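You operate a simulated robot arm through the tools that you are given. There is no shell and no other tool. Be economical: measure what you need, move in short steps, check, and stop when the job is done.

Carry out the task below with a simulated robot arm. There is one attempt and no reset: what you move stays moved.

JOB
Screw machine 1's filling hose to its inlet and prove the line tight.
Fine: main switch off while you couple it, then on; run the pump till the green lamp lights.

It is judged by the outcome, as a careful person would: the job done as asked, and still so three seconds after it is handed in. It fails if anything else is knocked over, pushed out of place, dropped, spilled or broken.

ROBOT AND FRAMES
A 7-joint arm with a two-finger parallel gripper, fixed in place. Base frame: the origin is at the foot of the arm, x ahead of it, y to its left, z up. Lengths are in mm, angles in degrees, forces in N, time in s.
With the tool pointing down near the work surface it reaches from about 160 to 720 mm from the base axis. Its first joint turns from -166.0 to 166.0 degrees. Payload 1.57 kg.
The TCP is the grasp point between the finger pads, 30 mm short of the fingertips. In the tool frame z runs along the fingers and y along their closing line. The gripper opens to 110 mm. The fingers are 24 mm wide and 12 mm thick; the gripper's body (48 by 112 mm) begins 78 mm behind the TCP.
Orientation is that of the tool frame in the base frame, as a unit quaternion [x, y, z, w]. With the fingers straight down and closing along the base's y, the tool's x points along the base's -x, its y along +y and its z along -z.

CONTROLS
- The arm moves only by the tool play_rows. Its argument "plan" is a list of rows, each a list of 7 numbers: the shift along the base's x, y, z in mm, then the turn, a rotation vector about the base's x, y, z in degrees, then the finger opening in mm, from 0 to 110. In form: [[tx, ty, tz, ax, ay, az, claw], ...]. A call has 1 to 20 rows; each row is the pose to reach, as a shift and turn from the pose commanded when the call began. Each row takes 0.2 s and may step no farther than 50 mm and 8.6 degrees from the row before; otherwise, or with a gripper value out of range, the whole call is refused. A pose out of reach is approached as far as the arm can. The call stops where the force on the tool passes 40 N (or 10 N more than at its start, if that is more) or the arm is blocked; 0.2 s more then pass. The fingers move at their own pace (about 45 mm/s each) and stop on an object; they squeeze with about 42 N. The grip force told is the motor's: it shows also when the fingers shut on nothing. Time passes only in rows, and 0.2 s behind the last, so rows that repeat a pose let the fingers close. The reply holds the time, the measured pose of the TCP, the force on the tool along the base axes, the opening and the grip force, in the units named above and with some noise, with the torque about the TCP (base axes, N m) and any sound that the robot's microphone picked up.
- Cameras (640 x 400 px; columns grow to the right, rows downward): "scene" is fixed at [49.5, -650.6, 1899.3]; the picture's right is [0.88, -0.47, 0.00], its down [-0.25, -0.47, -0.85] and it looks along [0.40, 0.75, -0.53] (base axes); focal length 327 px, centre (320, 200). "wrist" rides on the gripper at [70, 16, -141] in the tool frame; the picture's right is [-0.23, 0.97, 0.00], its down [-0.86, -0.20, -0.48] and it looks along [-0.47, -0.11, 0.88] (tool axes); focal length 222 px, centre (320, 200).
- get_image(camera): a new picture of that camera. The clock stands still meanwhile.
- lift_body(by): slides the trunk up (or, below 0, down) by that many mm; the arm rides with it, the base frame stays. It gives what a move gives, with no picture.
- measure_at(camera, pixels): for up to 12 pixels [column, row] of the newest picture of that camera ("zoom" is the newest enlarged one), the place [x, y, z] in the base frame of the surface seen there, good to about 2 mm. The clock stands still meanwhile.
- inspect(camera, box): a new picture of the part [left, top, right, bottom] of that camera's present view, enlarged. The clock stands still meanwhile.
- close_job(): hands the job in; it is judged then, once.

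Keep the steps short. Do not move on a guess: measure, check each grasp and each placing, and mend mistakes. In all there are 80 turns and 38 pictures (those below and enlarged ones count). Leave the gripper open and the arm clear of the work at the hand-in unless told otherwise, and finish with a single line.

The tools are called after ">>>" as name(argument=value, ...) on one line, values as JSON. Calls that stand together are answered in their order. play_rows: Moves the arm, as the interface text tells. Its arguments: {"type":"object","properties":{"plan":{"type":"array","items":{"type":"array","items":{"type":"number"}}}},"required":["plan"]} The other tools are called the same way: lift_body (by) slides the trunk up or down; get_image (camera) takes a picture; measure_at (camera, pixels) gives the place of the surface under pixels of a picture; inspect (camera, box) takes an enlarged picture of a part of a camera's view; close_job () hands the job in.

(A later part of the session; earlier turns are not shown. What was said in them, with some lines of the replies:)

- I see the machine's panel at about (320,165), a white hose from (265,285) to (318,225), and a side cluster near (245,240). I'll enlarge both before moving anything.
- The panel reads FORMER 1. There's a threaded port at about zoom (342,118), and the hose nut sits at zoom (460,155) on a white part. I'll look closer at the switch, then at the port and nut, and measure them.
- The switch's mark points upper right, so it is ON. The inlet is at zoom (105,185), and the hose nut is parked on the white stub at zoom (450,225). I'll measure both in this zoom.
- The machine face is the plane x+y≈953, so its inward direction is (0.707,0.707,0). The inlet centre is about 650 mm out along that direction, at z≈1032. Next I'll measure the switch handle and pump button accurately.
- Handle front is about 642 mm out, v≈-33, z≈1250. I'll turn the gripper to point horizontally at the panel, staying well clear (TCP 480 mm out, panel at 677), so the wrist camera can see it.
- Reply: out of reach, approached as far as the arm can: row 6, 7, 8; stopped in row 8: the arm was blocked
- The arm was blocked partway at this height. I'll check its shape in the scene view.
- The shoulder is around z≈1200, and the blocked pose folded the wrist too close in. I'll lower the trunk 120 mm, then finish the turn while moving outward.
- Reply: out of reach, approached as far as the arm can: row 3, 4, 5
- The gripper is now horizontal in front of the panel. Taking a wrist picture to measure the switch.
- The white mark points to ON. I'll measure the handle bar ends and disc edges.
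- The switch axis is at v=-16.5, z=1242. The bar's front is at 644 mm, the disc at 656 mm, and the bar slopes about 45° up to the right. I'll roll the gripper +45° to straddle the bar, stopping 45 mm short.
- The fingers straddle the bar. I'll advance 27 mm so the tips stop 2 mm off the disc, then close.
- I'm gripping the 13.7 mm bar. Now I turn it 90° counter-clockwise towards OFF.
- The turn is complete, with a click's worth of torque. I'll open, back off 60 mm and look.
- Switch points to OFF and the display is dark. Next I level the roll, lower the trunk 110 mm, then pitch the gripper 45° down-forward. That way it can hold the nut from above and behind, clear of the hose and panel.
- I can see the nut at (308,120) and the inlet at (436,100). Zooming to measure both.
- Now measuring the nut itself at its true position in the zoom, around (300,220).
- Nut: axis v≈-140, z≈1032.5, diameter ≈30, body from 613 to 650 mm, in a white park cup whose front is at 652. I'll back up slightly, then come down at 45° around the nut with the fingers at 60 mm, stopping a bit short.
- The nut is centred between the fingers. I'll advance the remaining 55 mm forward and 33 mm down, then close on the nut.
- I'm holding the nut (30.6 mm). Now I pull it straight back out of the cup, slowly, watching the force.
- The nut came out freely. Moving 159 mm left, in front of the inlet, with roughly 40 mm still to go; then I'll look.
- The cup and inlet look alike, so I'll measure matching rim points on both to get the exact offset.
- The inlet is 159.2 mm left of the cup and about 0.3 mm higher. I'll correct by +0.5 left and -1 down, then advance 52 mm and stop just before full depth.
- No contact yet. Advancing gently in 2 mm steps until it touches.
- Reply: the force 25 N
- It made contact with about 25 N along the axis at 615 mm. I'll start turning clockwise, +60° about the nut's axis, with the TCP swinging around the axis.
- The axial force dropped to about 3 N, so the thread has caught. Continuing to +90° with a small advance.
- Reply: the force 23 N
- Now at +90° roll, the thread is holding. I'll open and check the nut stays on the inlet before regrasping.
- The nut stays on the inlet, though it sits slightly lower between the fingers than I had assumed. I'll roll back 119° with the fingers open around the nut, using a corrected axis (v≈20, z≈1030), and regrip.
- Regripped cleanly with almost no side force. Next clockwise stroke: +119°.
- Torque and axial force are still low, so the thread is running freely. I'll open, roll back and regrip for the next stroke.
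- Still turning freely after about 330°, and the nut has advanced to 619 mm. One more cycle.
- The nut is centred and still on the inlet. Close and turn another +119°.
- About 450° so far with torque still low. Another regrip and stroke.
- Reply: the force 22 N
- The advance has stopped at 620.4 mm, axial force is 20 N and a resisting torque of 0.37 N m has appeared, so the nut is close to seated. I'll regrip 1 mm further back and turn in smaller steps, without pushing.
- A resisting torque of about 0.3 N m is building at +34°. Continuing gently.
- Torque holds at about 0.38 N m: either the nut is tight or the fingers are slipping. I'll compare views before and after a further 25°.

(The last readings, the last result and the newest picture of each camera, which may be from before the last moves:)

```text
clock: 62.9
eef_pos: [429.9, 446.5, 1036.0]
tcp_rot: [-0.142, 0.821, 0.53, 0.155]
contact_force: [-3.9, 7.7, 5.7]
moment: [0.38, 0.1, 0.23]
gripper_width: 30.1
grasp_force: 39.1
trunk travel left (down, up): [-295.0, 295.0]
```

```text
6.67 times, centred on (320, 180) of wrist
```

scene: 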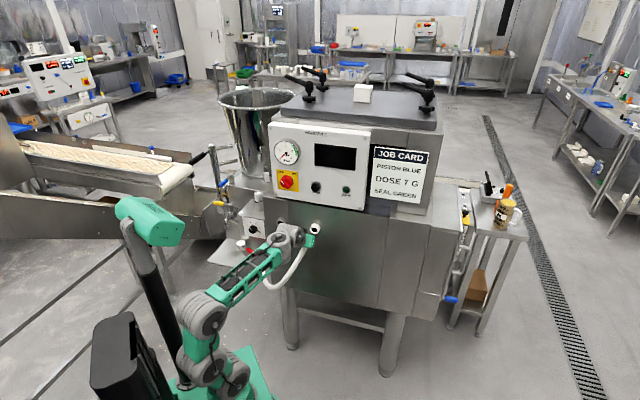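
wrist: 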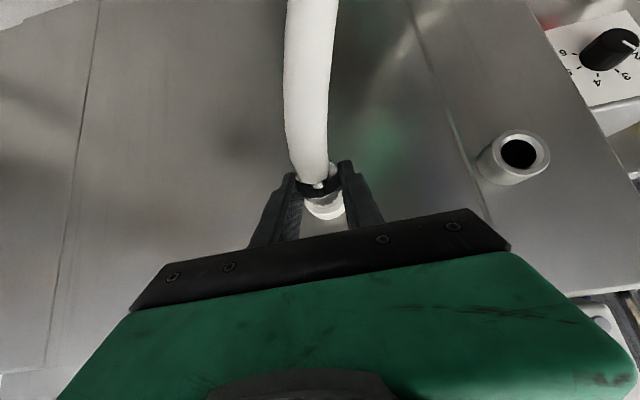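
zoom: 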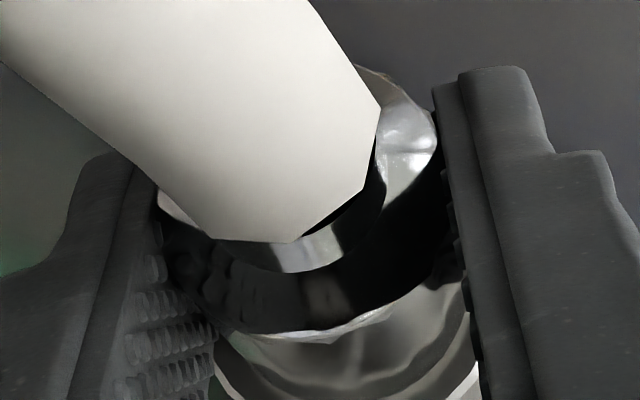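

The torque jumped sign, which suggests slip. I'll finish the stroke and read again.

>>> play_rows(plan=[[0.4, -0.4, -1.3, 6.01, 6.01, 0, 20], [0.6, -0.6, -2.6, 12.02, 12.02, 0, 20], [0.7, -0.7, -3.9, 18.03, 18.03, 0, 20], [0.7, -0.7, -3.9, 18.03, 18.03, 0, 20]])

```text
clock: 63.9
eef_pos: [429.3, 445.3, 1031.9]
tcp_rot: [-0.032, 0.742, 0.668, 0.044]
contact_force: [-9.6, -0.3, 7.5]
moment: [-0.04, 0.05, 0.16]
gripper_width: 29.9
grasp_force: 39.1
trunk travel left (down, up): [-295.0, 295.0]
```

Readings are ambiguous, so I'll regrip and make one more short tightening turn, watching the torque from the start of the stroke.

>>> play_rows(plan=[[0, 0, 0, 0, 0, 0, 46], [0, 0, 0, 0, 0, 0, 46], [-0.14, 0.14, 1.3, -6.01, -6.01, 0, 46], [-0.57, 0.57, 2.6, -12.02, -12.02, 0, 46], [-1, 1, 3.7, -18.03, -18.03, 0, 46], [-1.63, 1.63, 4.8, -24.04, -24.04, 0, 46], [-2.26, 2.26, 5.7, -30.05, -30.05, 0, 46], [-3.04, 3.04, 6.4, -36.06, -36.06, 0, 46], [-3.89, 3.89, 7, -42.07, -42.07, 0, 46], [-4.7, 4.7, 7.4, -48.08, -48.08, 0, 46], [-5.6, 5.6, 7.7, -54.09, -54.09, 0, 46], [-6.5, 6.5, 7.7, -60.1, -60.1, 0, 46], [-7.4, 7.4, 7.5, -66.11, -66.11, 0, 46], [-8.2, 8.2, 7.1, -72.12, -72.12, 0, 46], [-9.04, 9.04, 6.8, -78.13, -78.13, 0, 46], [-9.04, 9.04, 6.8, -78.13, -78.13, 0, 20], [-9.04, 9.04, 6.8, -78.13, -78.13, 0, 20], [-9.04, 9.04, 6.8, -78.13, -78.13, 0, 20]])

>>> play_rows(plan=[[0.85, -0.85, 0.5, 6.01, 6.01, 0, 20], [1.77, -1.77, 0.9, 12.02, 12.02, 0, 20]])

>>> play_rows(plan=[[0.92, -0.92, 0.2, 6.01, 6.01, 0, 20], [1.84, -1.84, 0.2, 12.02, 12.02, 0, 20]])

>>> play_rows(plan=[[0.91, -0.91, -0.3, 6.01, 6.01, 0, 20], [1.83, -1.83, -0.7, 12.02, 12.02, 0, 20]])

```text
clock: 67.7
eef_pos: [421.0, 456.7, 1037.9]
tcp_rot: [-0.432, 0.785, -0.07, 0.439]
contact_force: [-0.5, 0.7, 0.5]
moment: [-0.12, -0.02, 0.14]
gripper_width: 30.6
grasp_force: 31.4
trunk travel left (down, up): [-295.0, 295.0]
```

```text
clock: 68.3
eef_pos: [423.4, 455.0, 1037.6]
tcp_rot: [-0.388, 0.829, 0.058, 0.397]
contact_force: [-3.1, -1.0, 1.4]
moment: [-0.16, -0.24, 0.14]
gripper_width: 30.1
grasp_force: 39.4
trunk travel left (down, up): [-295.0, 295.0]
```

```text
clock: 68.9
eef_pos: [424.5, 451.7, 1038.2]
tcp_rot: [-0.336, 0.856, 0.185, 0.345]
contact_force: [-2.8, -0.7, -0.4]
moment: [-0.23, -0.3, 0.11]
gripper_width: 30.2
grasp_force: 39.4
trunk travel left (down, up): [-295.0, 295.0]
```

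```text
clock: 69.5
eef_pos: [426.9, 450.8, 1038.3]
tcp_rot: [-0.278, 0.863, 0.308, 0.288]
contact_force: [-6.2, -0.6, -0.5]
moment: [0.12, 0.02, 0.38]
gripper_width: 30.1
grasp_force: 39.1
trunk travel left (down, up): [-295.0, 295.0]
```

At +34° the torque was 0.37 N m, then it slipped again at the same grip limit, and the nut no longer advances. It's tight. I'll open, retreat up and back along the fingers, and remove the roll.

>>> play_rows(plan=[[0, 0, 0, 0, 0, 0, 60], [0, 0, 0, 0, 0, 0, 60], [0, 0, 0, 0, 0, 0, 60], [-9, -20, 20, 0, 0, 0, 60], [-18.4, -41, 39, 0, 0, 0, 60], [-36, -62, 60, -5.3, -5.3, 0, 60], [-36, -62, 70, -10.6, -10.6, 0, 60], [-36, -62, 80, -15.6, -15.6, 0, 60]])

>>> get_image(camera="wrist")

```text
clock: 71.3
eef_pos: [391.4, 389.0, 1116.2]
tcp_rot: [-0.353, 0.85, 0.146, 0.363]
contact_force: [-0.9, -0.2, -0.2]
moment: [-0.01, 0.02, 0.01]
gripper_width: 60.0
grasp_force: 0.1
trunk travel left (down, up): [-295.0, 295.0]
```

```text
12 pictures are left
```

wrist: 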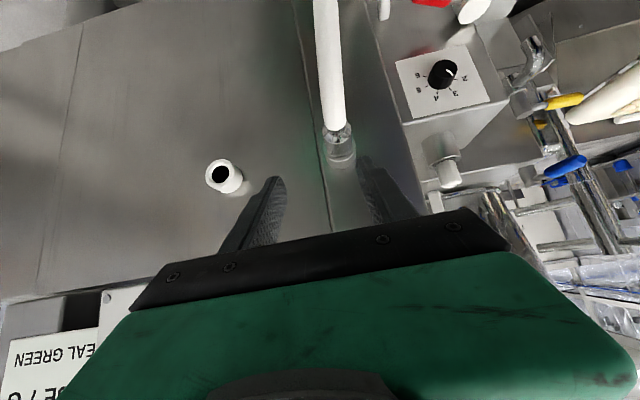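

The hose sits on the inlet, with the park cup empty at (222,175). Next I level the gripper, raise the trunk 110 mm, and roll -45° to match the handle at OFF.

>>> play_rows(plan=[[3, 0, 4, 5.3, -5.3, 0, 60], [6, 0, 8, 10.6, -10.6, 0, 60], [9, -1, 12, 15.9, -15.9, 0, 60], [12, -1, 16, 21.2, -21.2, 0, 60], [15, -1, 20, 26.5, -26.5, 0, 55], [17, -1.4, 20, 31.8, -31.8, 0, 50]])

>>> lift_body(by=110)

>>> play_rows(plan=[[0, 0, 0, -5.3, -5.3, 0, 50], [0, 0, 0, -10.6, -10.6, 0, 50], [0, 0, 0, -15.9, -15.9, 0, 50], [0, 0, 0, -21.2, -21.2, 0, 50], [0, 0, 0, -26.5, -26.5, 0, 50], [0, 0, 0, -31.8, -31.8, 0, 50], [0, 0, 0, -31.8, -31.8, 0, 50]])

```text
clock: 72.7
eef_pos: [408.7, 388.0, 1139.2]
tcp_rot: [-0.267, 0.648, 0.27, 0.661]
contact_force: [0.0, 0.0, 0.1]
moment: [0.01, 0.01, 0.0]
gripper_width: 50.0
grasp_force: 0.0
trunk travel left (down, up): [-295.0, 295.0]
```

```text
clock: 74.1
eef_pos: [408.0, 387.9, 1248.9]
tcp_rot: [-0.267, 0.648, 0.27, 0.66]
contact_force: [0.3, 0.3, 0.2]
moment: [-0.01, 0.01, 0.0]
gripper_width: 50.2
grasp_force: 0.0
trunk travel left (down, up): [-405.0, 185.0]
```

```text
clock: 75.7
eef_pos: [409.5, 387.4, 1248.1]
tcp_rot: [-0.499, 0.493, 0.001, 0.713]
contact_force: [-0.1, 0.3, -1.2]
moment: [0.01, 0.0, -0.02]
gripper_width: 50.2
grasp_force: 0.0
trunk travel left (down, up): [-405.0, 185.0]
```

The pose matches the one I backed away from. Advance 60 mm around the handle at z≈1242 and close.

>>> play_rows(plan=[[15, 14, -5.8, 0, 0, 0, 50], [30, 28, -5.8, 0, 0, 0, 50], [43, 41.7, -5.8, 0, 0, 0, 50], [43, 41.7, -5.8, 0, 0, 0, 30], [43, 41.7, -5.8, 0, 0, 0, 5], [43, 41.7, -5.8, 0, 0, 0, 5], [43, 41.7, -5.8, 0, 0, 0, 5]])

```text
clock: 77.3
eef_pos: [453.8, 430.0, 1242.0]
tcp_rot: [-0.5, 0.492, 0.004, 0.713]
contact_force: [-15.8, -7.7, -4.4]
moment: [-0.06, 0.23, 0.49]
gripper_width: 13.5
grasp_force: 24.6
trunk travel left (down, up): [-405.0, 185.0]
```

I have the handle (13.5 mm), with the tips lightly touching the disc. I'll ease back 1 mm and turn +90° to ON.

>>> play_rows(plan=[[-0.8, -0.8, 0, 5.3, 5.3, 0, 5], [-0.8, -0.8, 0, 10.6, 10.6, 0, 5], [-0.8, -0.8, 0, 15.9, 15.9, 0, 5], [-0.8, -0.8, 0, 21.2, 21.2, 0, 5], [-0.8, -0.8, 0, 26.5, 26.5, 0, 5], [-0.8, -0.8, 0, 31.8, 31.8, 0, 5], [-0.8, -0.8, 0, 37.1, 37.1, 0, 5], [-0.8, -0.8, 0, 42.4, 42.4, 0, 5], [-0.8, -0.8, 0, 47.7, 47.7, 0, 5], [-0.8, -0.8, 0, 53, 53, 0, 5], [-0.8, -0.8, 0, 58.3, 58.3, 0, 5], [-0.8, -0.8, 0, 63.6, 63.6, 0, 5], [-0.8, -0.8, 0, 63.6, 63.6, 0, 5]])

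>>> play_rows(plan=[[0, 0, 0, 0, 0, 0, 50], [0, 0, 0, 0, 0, 0, 50], [0, 0, 0, 0, 0, 0, 50], [-21, -21, 0, 0, 0, 0, 50], [-42, -42, 0, 0, 0, 0, 50]])

>>> get_image(camera="wrist")

```text
clock: 80.1
eef_pos: [452.6, 428.2, 1243.7]
tcp_rot: [0.006, 0.704, 0.498, 0.507]
contact_force: [19.5, 5.2, 12.7]
moment: [0.29, -0.3, -0.21]
gripper_width: 13.9
grasp_force: 30.0
trunk travel left (down, up): [-405.0, 185.0]
```

```text
clock: 81.3
eef_pos: [409.6, 385.5, 1242.2]
tcp_rot: [0.004, 0.704, 0.497, 0.508]
contact_force: [-0.3, -0.9, -0.5]
moment: [-0.05, 0.0, 0.05]
gripper_width: 50.1
grasp_force: 0.0
trunk travel left (down, up): [-405.0, 185.0]
```

```text
11 pictures are left
```

wrist: 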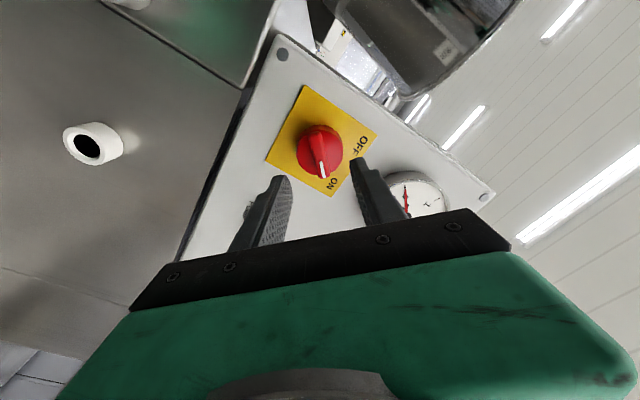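

Switch is back ON. Next the pump button: a zoomed scene view to pin its centre and check the gauge.

>>> inspect(camera="scene", box=[270, 140, 366, 200])

>>> measure_at(camera="zoom", pixels=[[304, 319], [279, 319], [328, 319], [304, 297], [304, 340], [310, 313], [316, 290]])

```text
6.67 times, centred on (318, 170) of scene
```

zoom: 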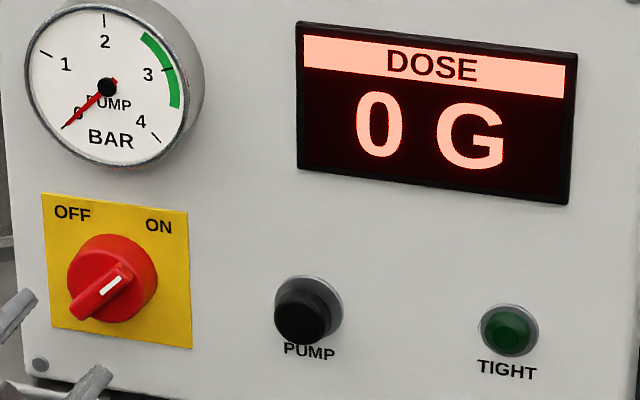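

```text
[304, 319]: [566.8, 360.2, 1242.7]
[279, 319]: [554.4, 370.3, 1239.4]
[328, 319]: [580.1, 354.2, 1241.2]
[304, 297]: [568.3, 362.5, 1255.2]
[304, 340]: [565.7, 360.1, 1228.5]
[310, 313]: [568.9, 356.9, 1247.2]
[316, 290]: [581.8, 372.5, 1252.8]
```

The button centre is at v≈-145, z≈1242, front at 655.5 mm. I'll unroll, close the fingers into a blunt pusher and line up 12 mm short of it.

>>> play_rows(plan=[[16, -16, 0, -5.3, -5.3, 0, 20], [32, -32, 0, -10.6, -10.6, 0, 10], [48, -48, 0, -15.9, -15.9, 0, 0], [64, -64, 0, -21.2, -21.2, 0, 0], [80, -80, 0, -26.5, -26.5, 0, 0], [90.9, -90.9, 0, -31.8, -31.8, 0, 0], [107, -75, 0, -31.8, -31.8, 0, 0], [127, -55, 0, -31.8, -31.8, 0, 0], [127, -55, 0, -31.8, -31.8, 0, 0]])

>>> get_image(camera="wrist")

```text
clock: 83.3
eef_pos: [538.9, 331.6, 1243.4]
tcp_rot: [-0.268, 0.648, 0.27, 0.66]
contact_force: [0.4, 0.2, -0.6]
moment: [0.02, -0.01, -0.02]
gripper_width: 0.0
grasp_force: 21.6
trunk travel left (down, up): [-405.0, 185.0]
```

```text
9 pictures are left
```

wrist: 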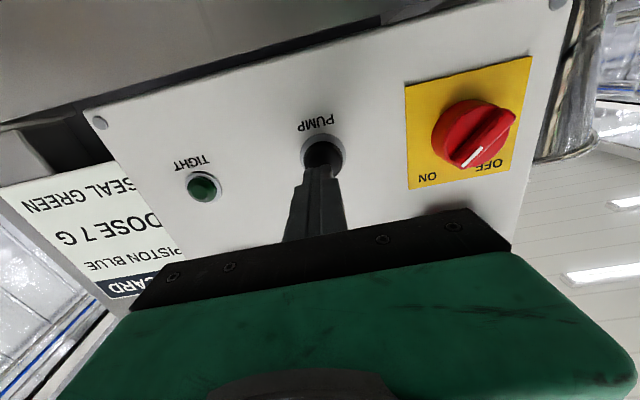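

The fingertips are centred on the button, and the lamp is visible at (203,187). Pressing slowly now.

>>> play_rows(plan=[[3.5, 3.5, -1, 0, 0, 0, 0], [6.4, 6.4, -1, 0, 0, 0, 0], [7.4, 7.4, -1, 0, 0, 0, 0], [8.2, 8.2, -1, 0, 0, 0, 0], [8.9, 8.9, -1, 0, 0, 0, 0], [9.6, 9.6, -1, 0, 0, 0, 0], [9.6, 9.6, -1, 0, 0, 0, 0], [9.6, 9.6, -1, 0, 0, 0, 0]])

>>> inspect(camera="wrist", box=[160, 110, 360, 235])

```text
clock: 85.1
eef_pos: [544.1, 341.3, 1240.2]
tcp_rot: [-0.268, 0.648, 0.27, 0.66]
contact_force: [-0.2, -0.9, 0.4]
moment: [-0.02, 0.0, 0.01]
gripper_width: 0.0
grasp_force: 20.8
trunk travel left (down, up): [-405.0, 185.0]
```

```text
3.20 times, centred on (260, 172) of wrist
```

zoom: 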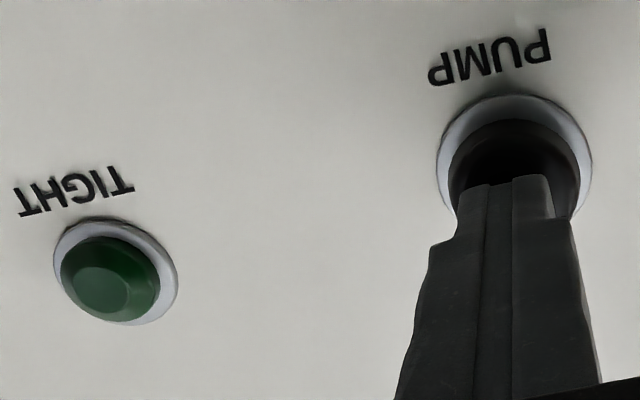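

No contact force yet. Pressing further in 1 mm steps.

>>> play_rows(plan=[[0.7, 0.7, 0, 0, 0, 0, 0], [1.4, 1.4, 0, 0, 0, 0, 0], [2.1, 2.1, 0, 0, 0, 0, 0], [2.8, 2.8, 0, 0, 0, 0, 0], [3.5, 3.5, 0, 0, 0, 0, 0], [3.5, 3.5, 0, 0, 0, 0, 0]])

```text
clock: 86.5
eef_pos: [549.5, 344.5, 1241.1]
tcp_rot: [-0.267, 0.648, 0.269, 0.66]
contact_force: [-10.4, -6.1, -5.7]
moment: [-0.19, 0.23, 0.08]
gripper_width: 0.0
grasp_force: 21.3
trunk travel left (down, up): [-405.0, 185.0]
heard: click
```

A click was heard, so the button is pressed. I'll hold it there for 3 seconds and look at the lamp and gauge.

>>> play_rows(plan=[[0.5, 0.5, 0, 0, 0, 0, 0], [0.5, 0.5, 0, 0, 0, 0, 0], [0.5, 0.5, 0, 0, 0, 0, 0], [0.5, 0.5, 0, 0, 0, 0, 0], [0.5, 0.5, 0, 0, 0, 0, 0], [0.5, 0.5, 0, 0, 0, 0, 0], [0.5, 0.5, 0, 0, 0, 0, 0], [0.5, 0.5, 0, 0, 0, 0, 0], [0.5, 0.5, 0, 0, 0, 0, 0], [0.5, 0.5, 0, 0, 0, 0, 0], [0.5, 0.5, 0, 0, 0, 0, 0], [0.5, 0.5, 0, 0, 0, 0, 0], [0.5, 0.5, 0, 0, 0, 0, 0], [0.5, 0.5, 0, 0, 0, 0, 0], [0.5, 0.5, 0, 0, 0, 0, 0]])

>>> inspect(camera="scene", box=[262, 120, 374, 240])

```text
clock: 89.7
eef_pos: [549.0, 344.4, 1244.1]
tcp_rot: [-0.268, 0.647, 0.271, 0.66]
contact_force: [-10.2, -9.7, -2.5]
moment: [-0.14, 0.16, 0.02]
gripper_width: 0.0
grasp_force: 21.2
trunk travel left (down, up): [-405.0, 185.0]
```

```text
3.33 times, centred on (318, 180) of scene
```

zoom: 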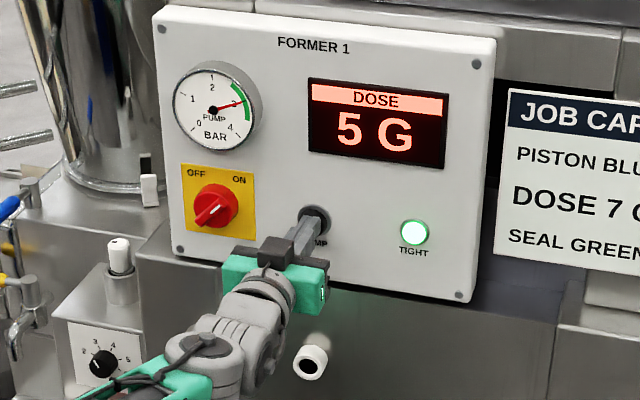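

The green TIGHT lamp is lit and the gauge is in the green band. Releasing the button: back off, open the gripper, and check the final state.

>>> play_rows(plan=[[-10, -10, 0, 0, 0, 0, 0], [-30, -30, 0, 0, 0, 0, 0], [-55, -55, 0, 0, 0, 0, 40], [-75, -75, 0, 0, 0, 0, 80], [-75, -75, 0, 0, 0, 0, 80], [-75, -75, 0, 0, 0, 0, 80], [-75, -75, 0, 0, 0, 0, 80]])

>>> get_image(camera="scene")

>>> inspect(camera="scene", box=[250, 125, 362, 245])

```text
clock: 91.3
eef_pos: [476.6, 269.8, 1242.5]
tcp_rot: [-0.267, 0.648, 0.27, 0.66]
contact_force: [0.1, 0.6, -0.7]
moment: [0.01, -0.01, 0.03]
gripper_width: 79.9
grasp_force: 0.1
trunk travel left (down, up): [-405.0, 185.0]
```

```text
6 pictures are left
```

scene: 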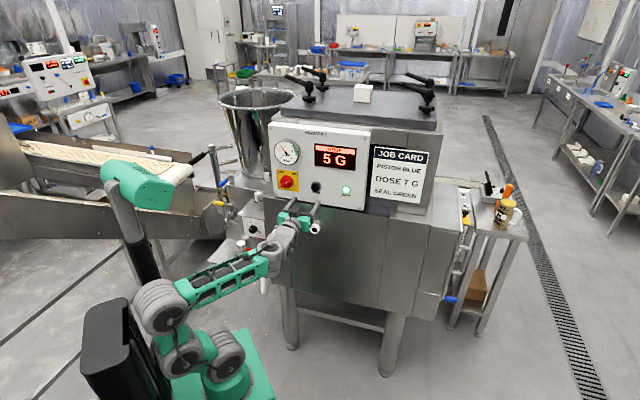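

```text
3.33 times, centred on (306, 185) of scene
```

zoom: 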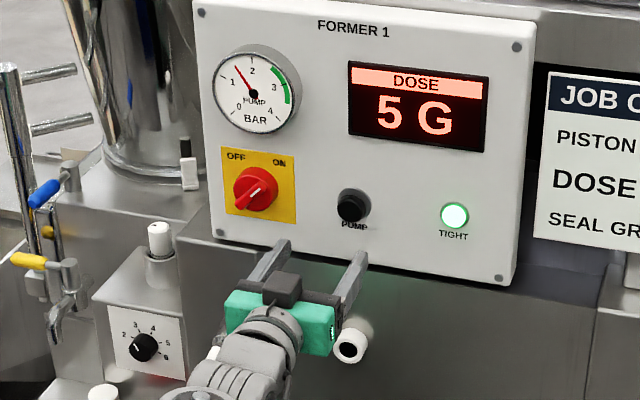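

The lamp stays lit with the pump released, and the gauge falls as the pump stops. I'll move the arm aside, wait a little, and check the coupling for drips.

>>> play_rows(plan=[[10, -30, 10, 0, 0, 0, 80], [20, -60, 20, 0, 0, 0, 80], [30, -90, 30, 0, 0, 0, 80], [30, -90, 30, 0, 0, 0, 80], [30, -90, 30, 0, 0, 0, 80], [30, -90, 30, 0, 0, 0, 80], [30, -90, 30, 0, 0, 0, 80], [30, -90, 30, 0, 0, 0, 80], [30, -90, 30, 0, 0, 0, 80], [30, -90, 30, 0, 0, 0, 80], [30, -90, 30, 0, 0, 0, 80], [30, -90, 30, 0, 0, 0, 80]])

>>> inspect(camera="scene", box=[225, 130, 365, 300])

```text
clock: 93.9
eef_pos: [505.6, 178.7, 1272.9]
tcp_rot: [-0.268, 0.647, 0.271, 0.66]
contact_force: [-0.3, 0.4, 0.5]
moment: [-0.05, 0.04, 0.01]
gripper_width: 80.1
grasp_force: 0.0
trunk travel left (down, up): [-405.0, 185.0]
```

```text
2.35 times, centred on (295, 215) of scene
```

zoom: 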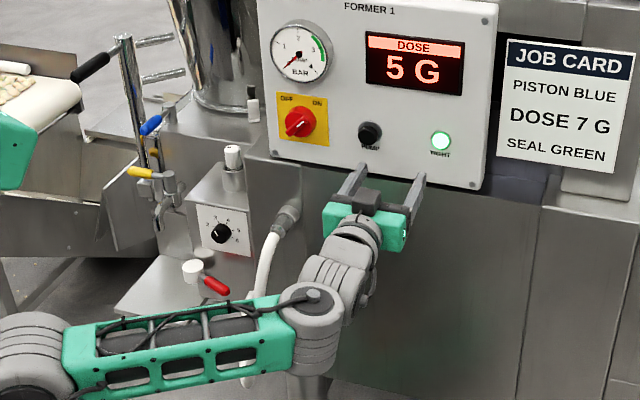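

The lamp is still green, the hose is on the inlet with no drip, the switch is ON and the arm is clear with the gripper open. Handing in.

>>> close_job()

```text
The job is handed in.
```

Done: machine 1's filling hose is screwed to its inlet, which I coupled with the main switch off; the switch is back on, and the green TIGHT lamp came on with the pump running and stayed lit afterwards, with no drip seen.
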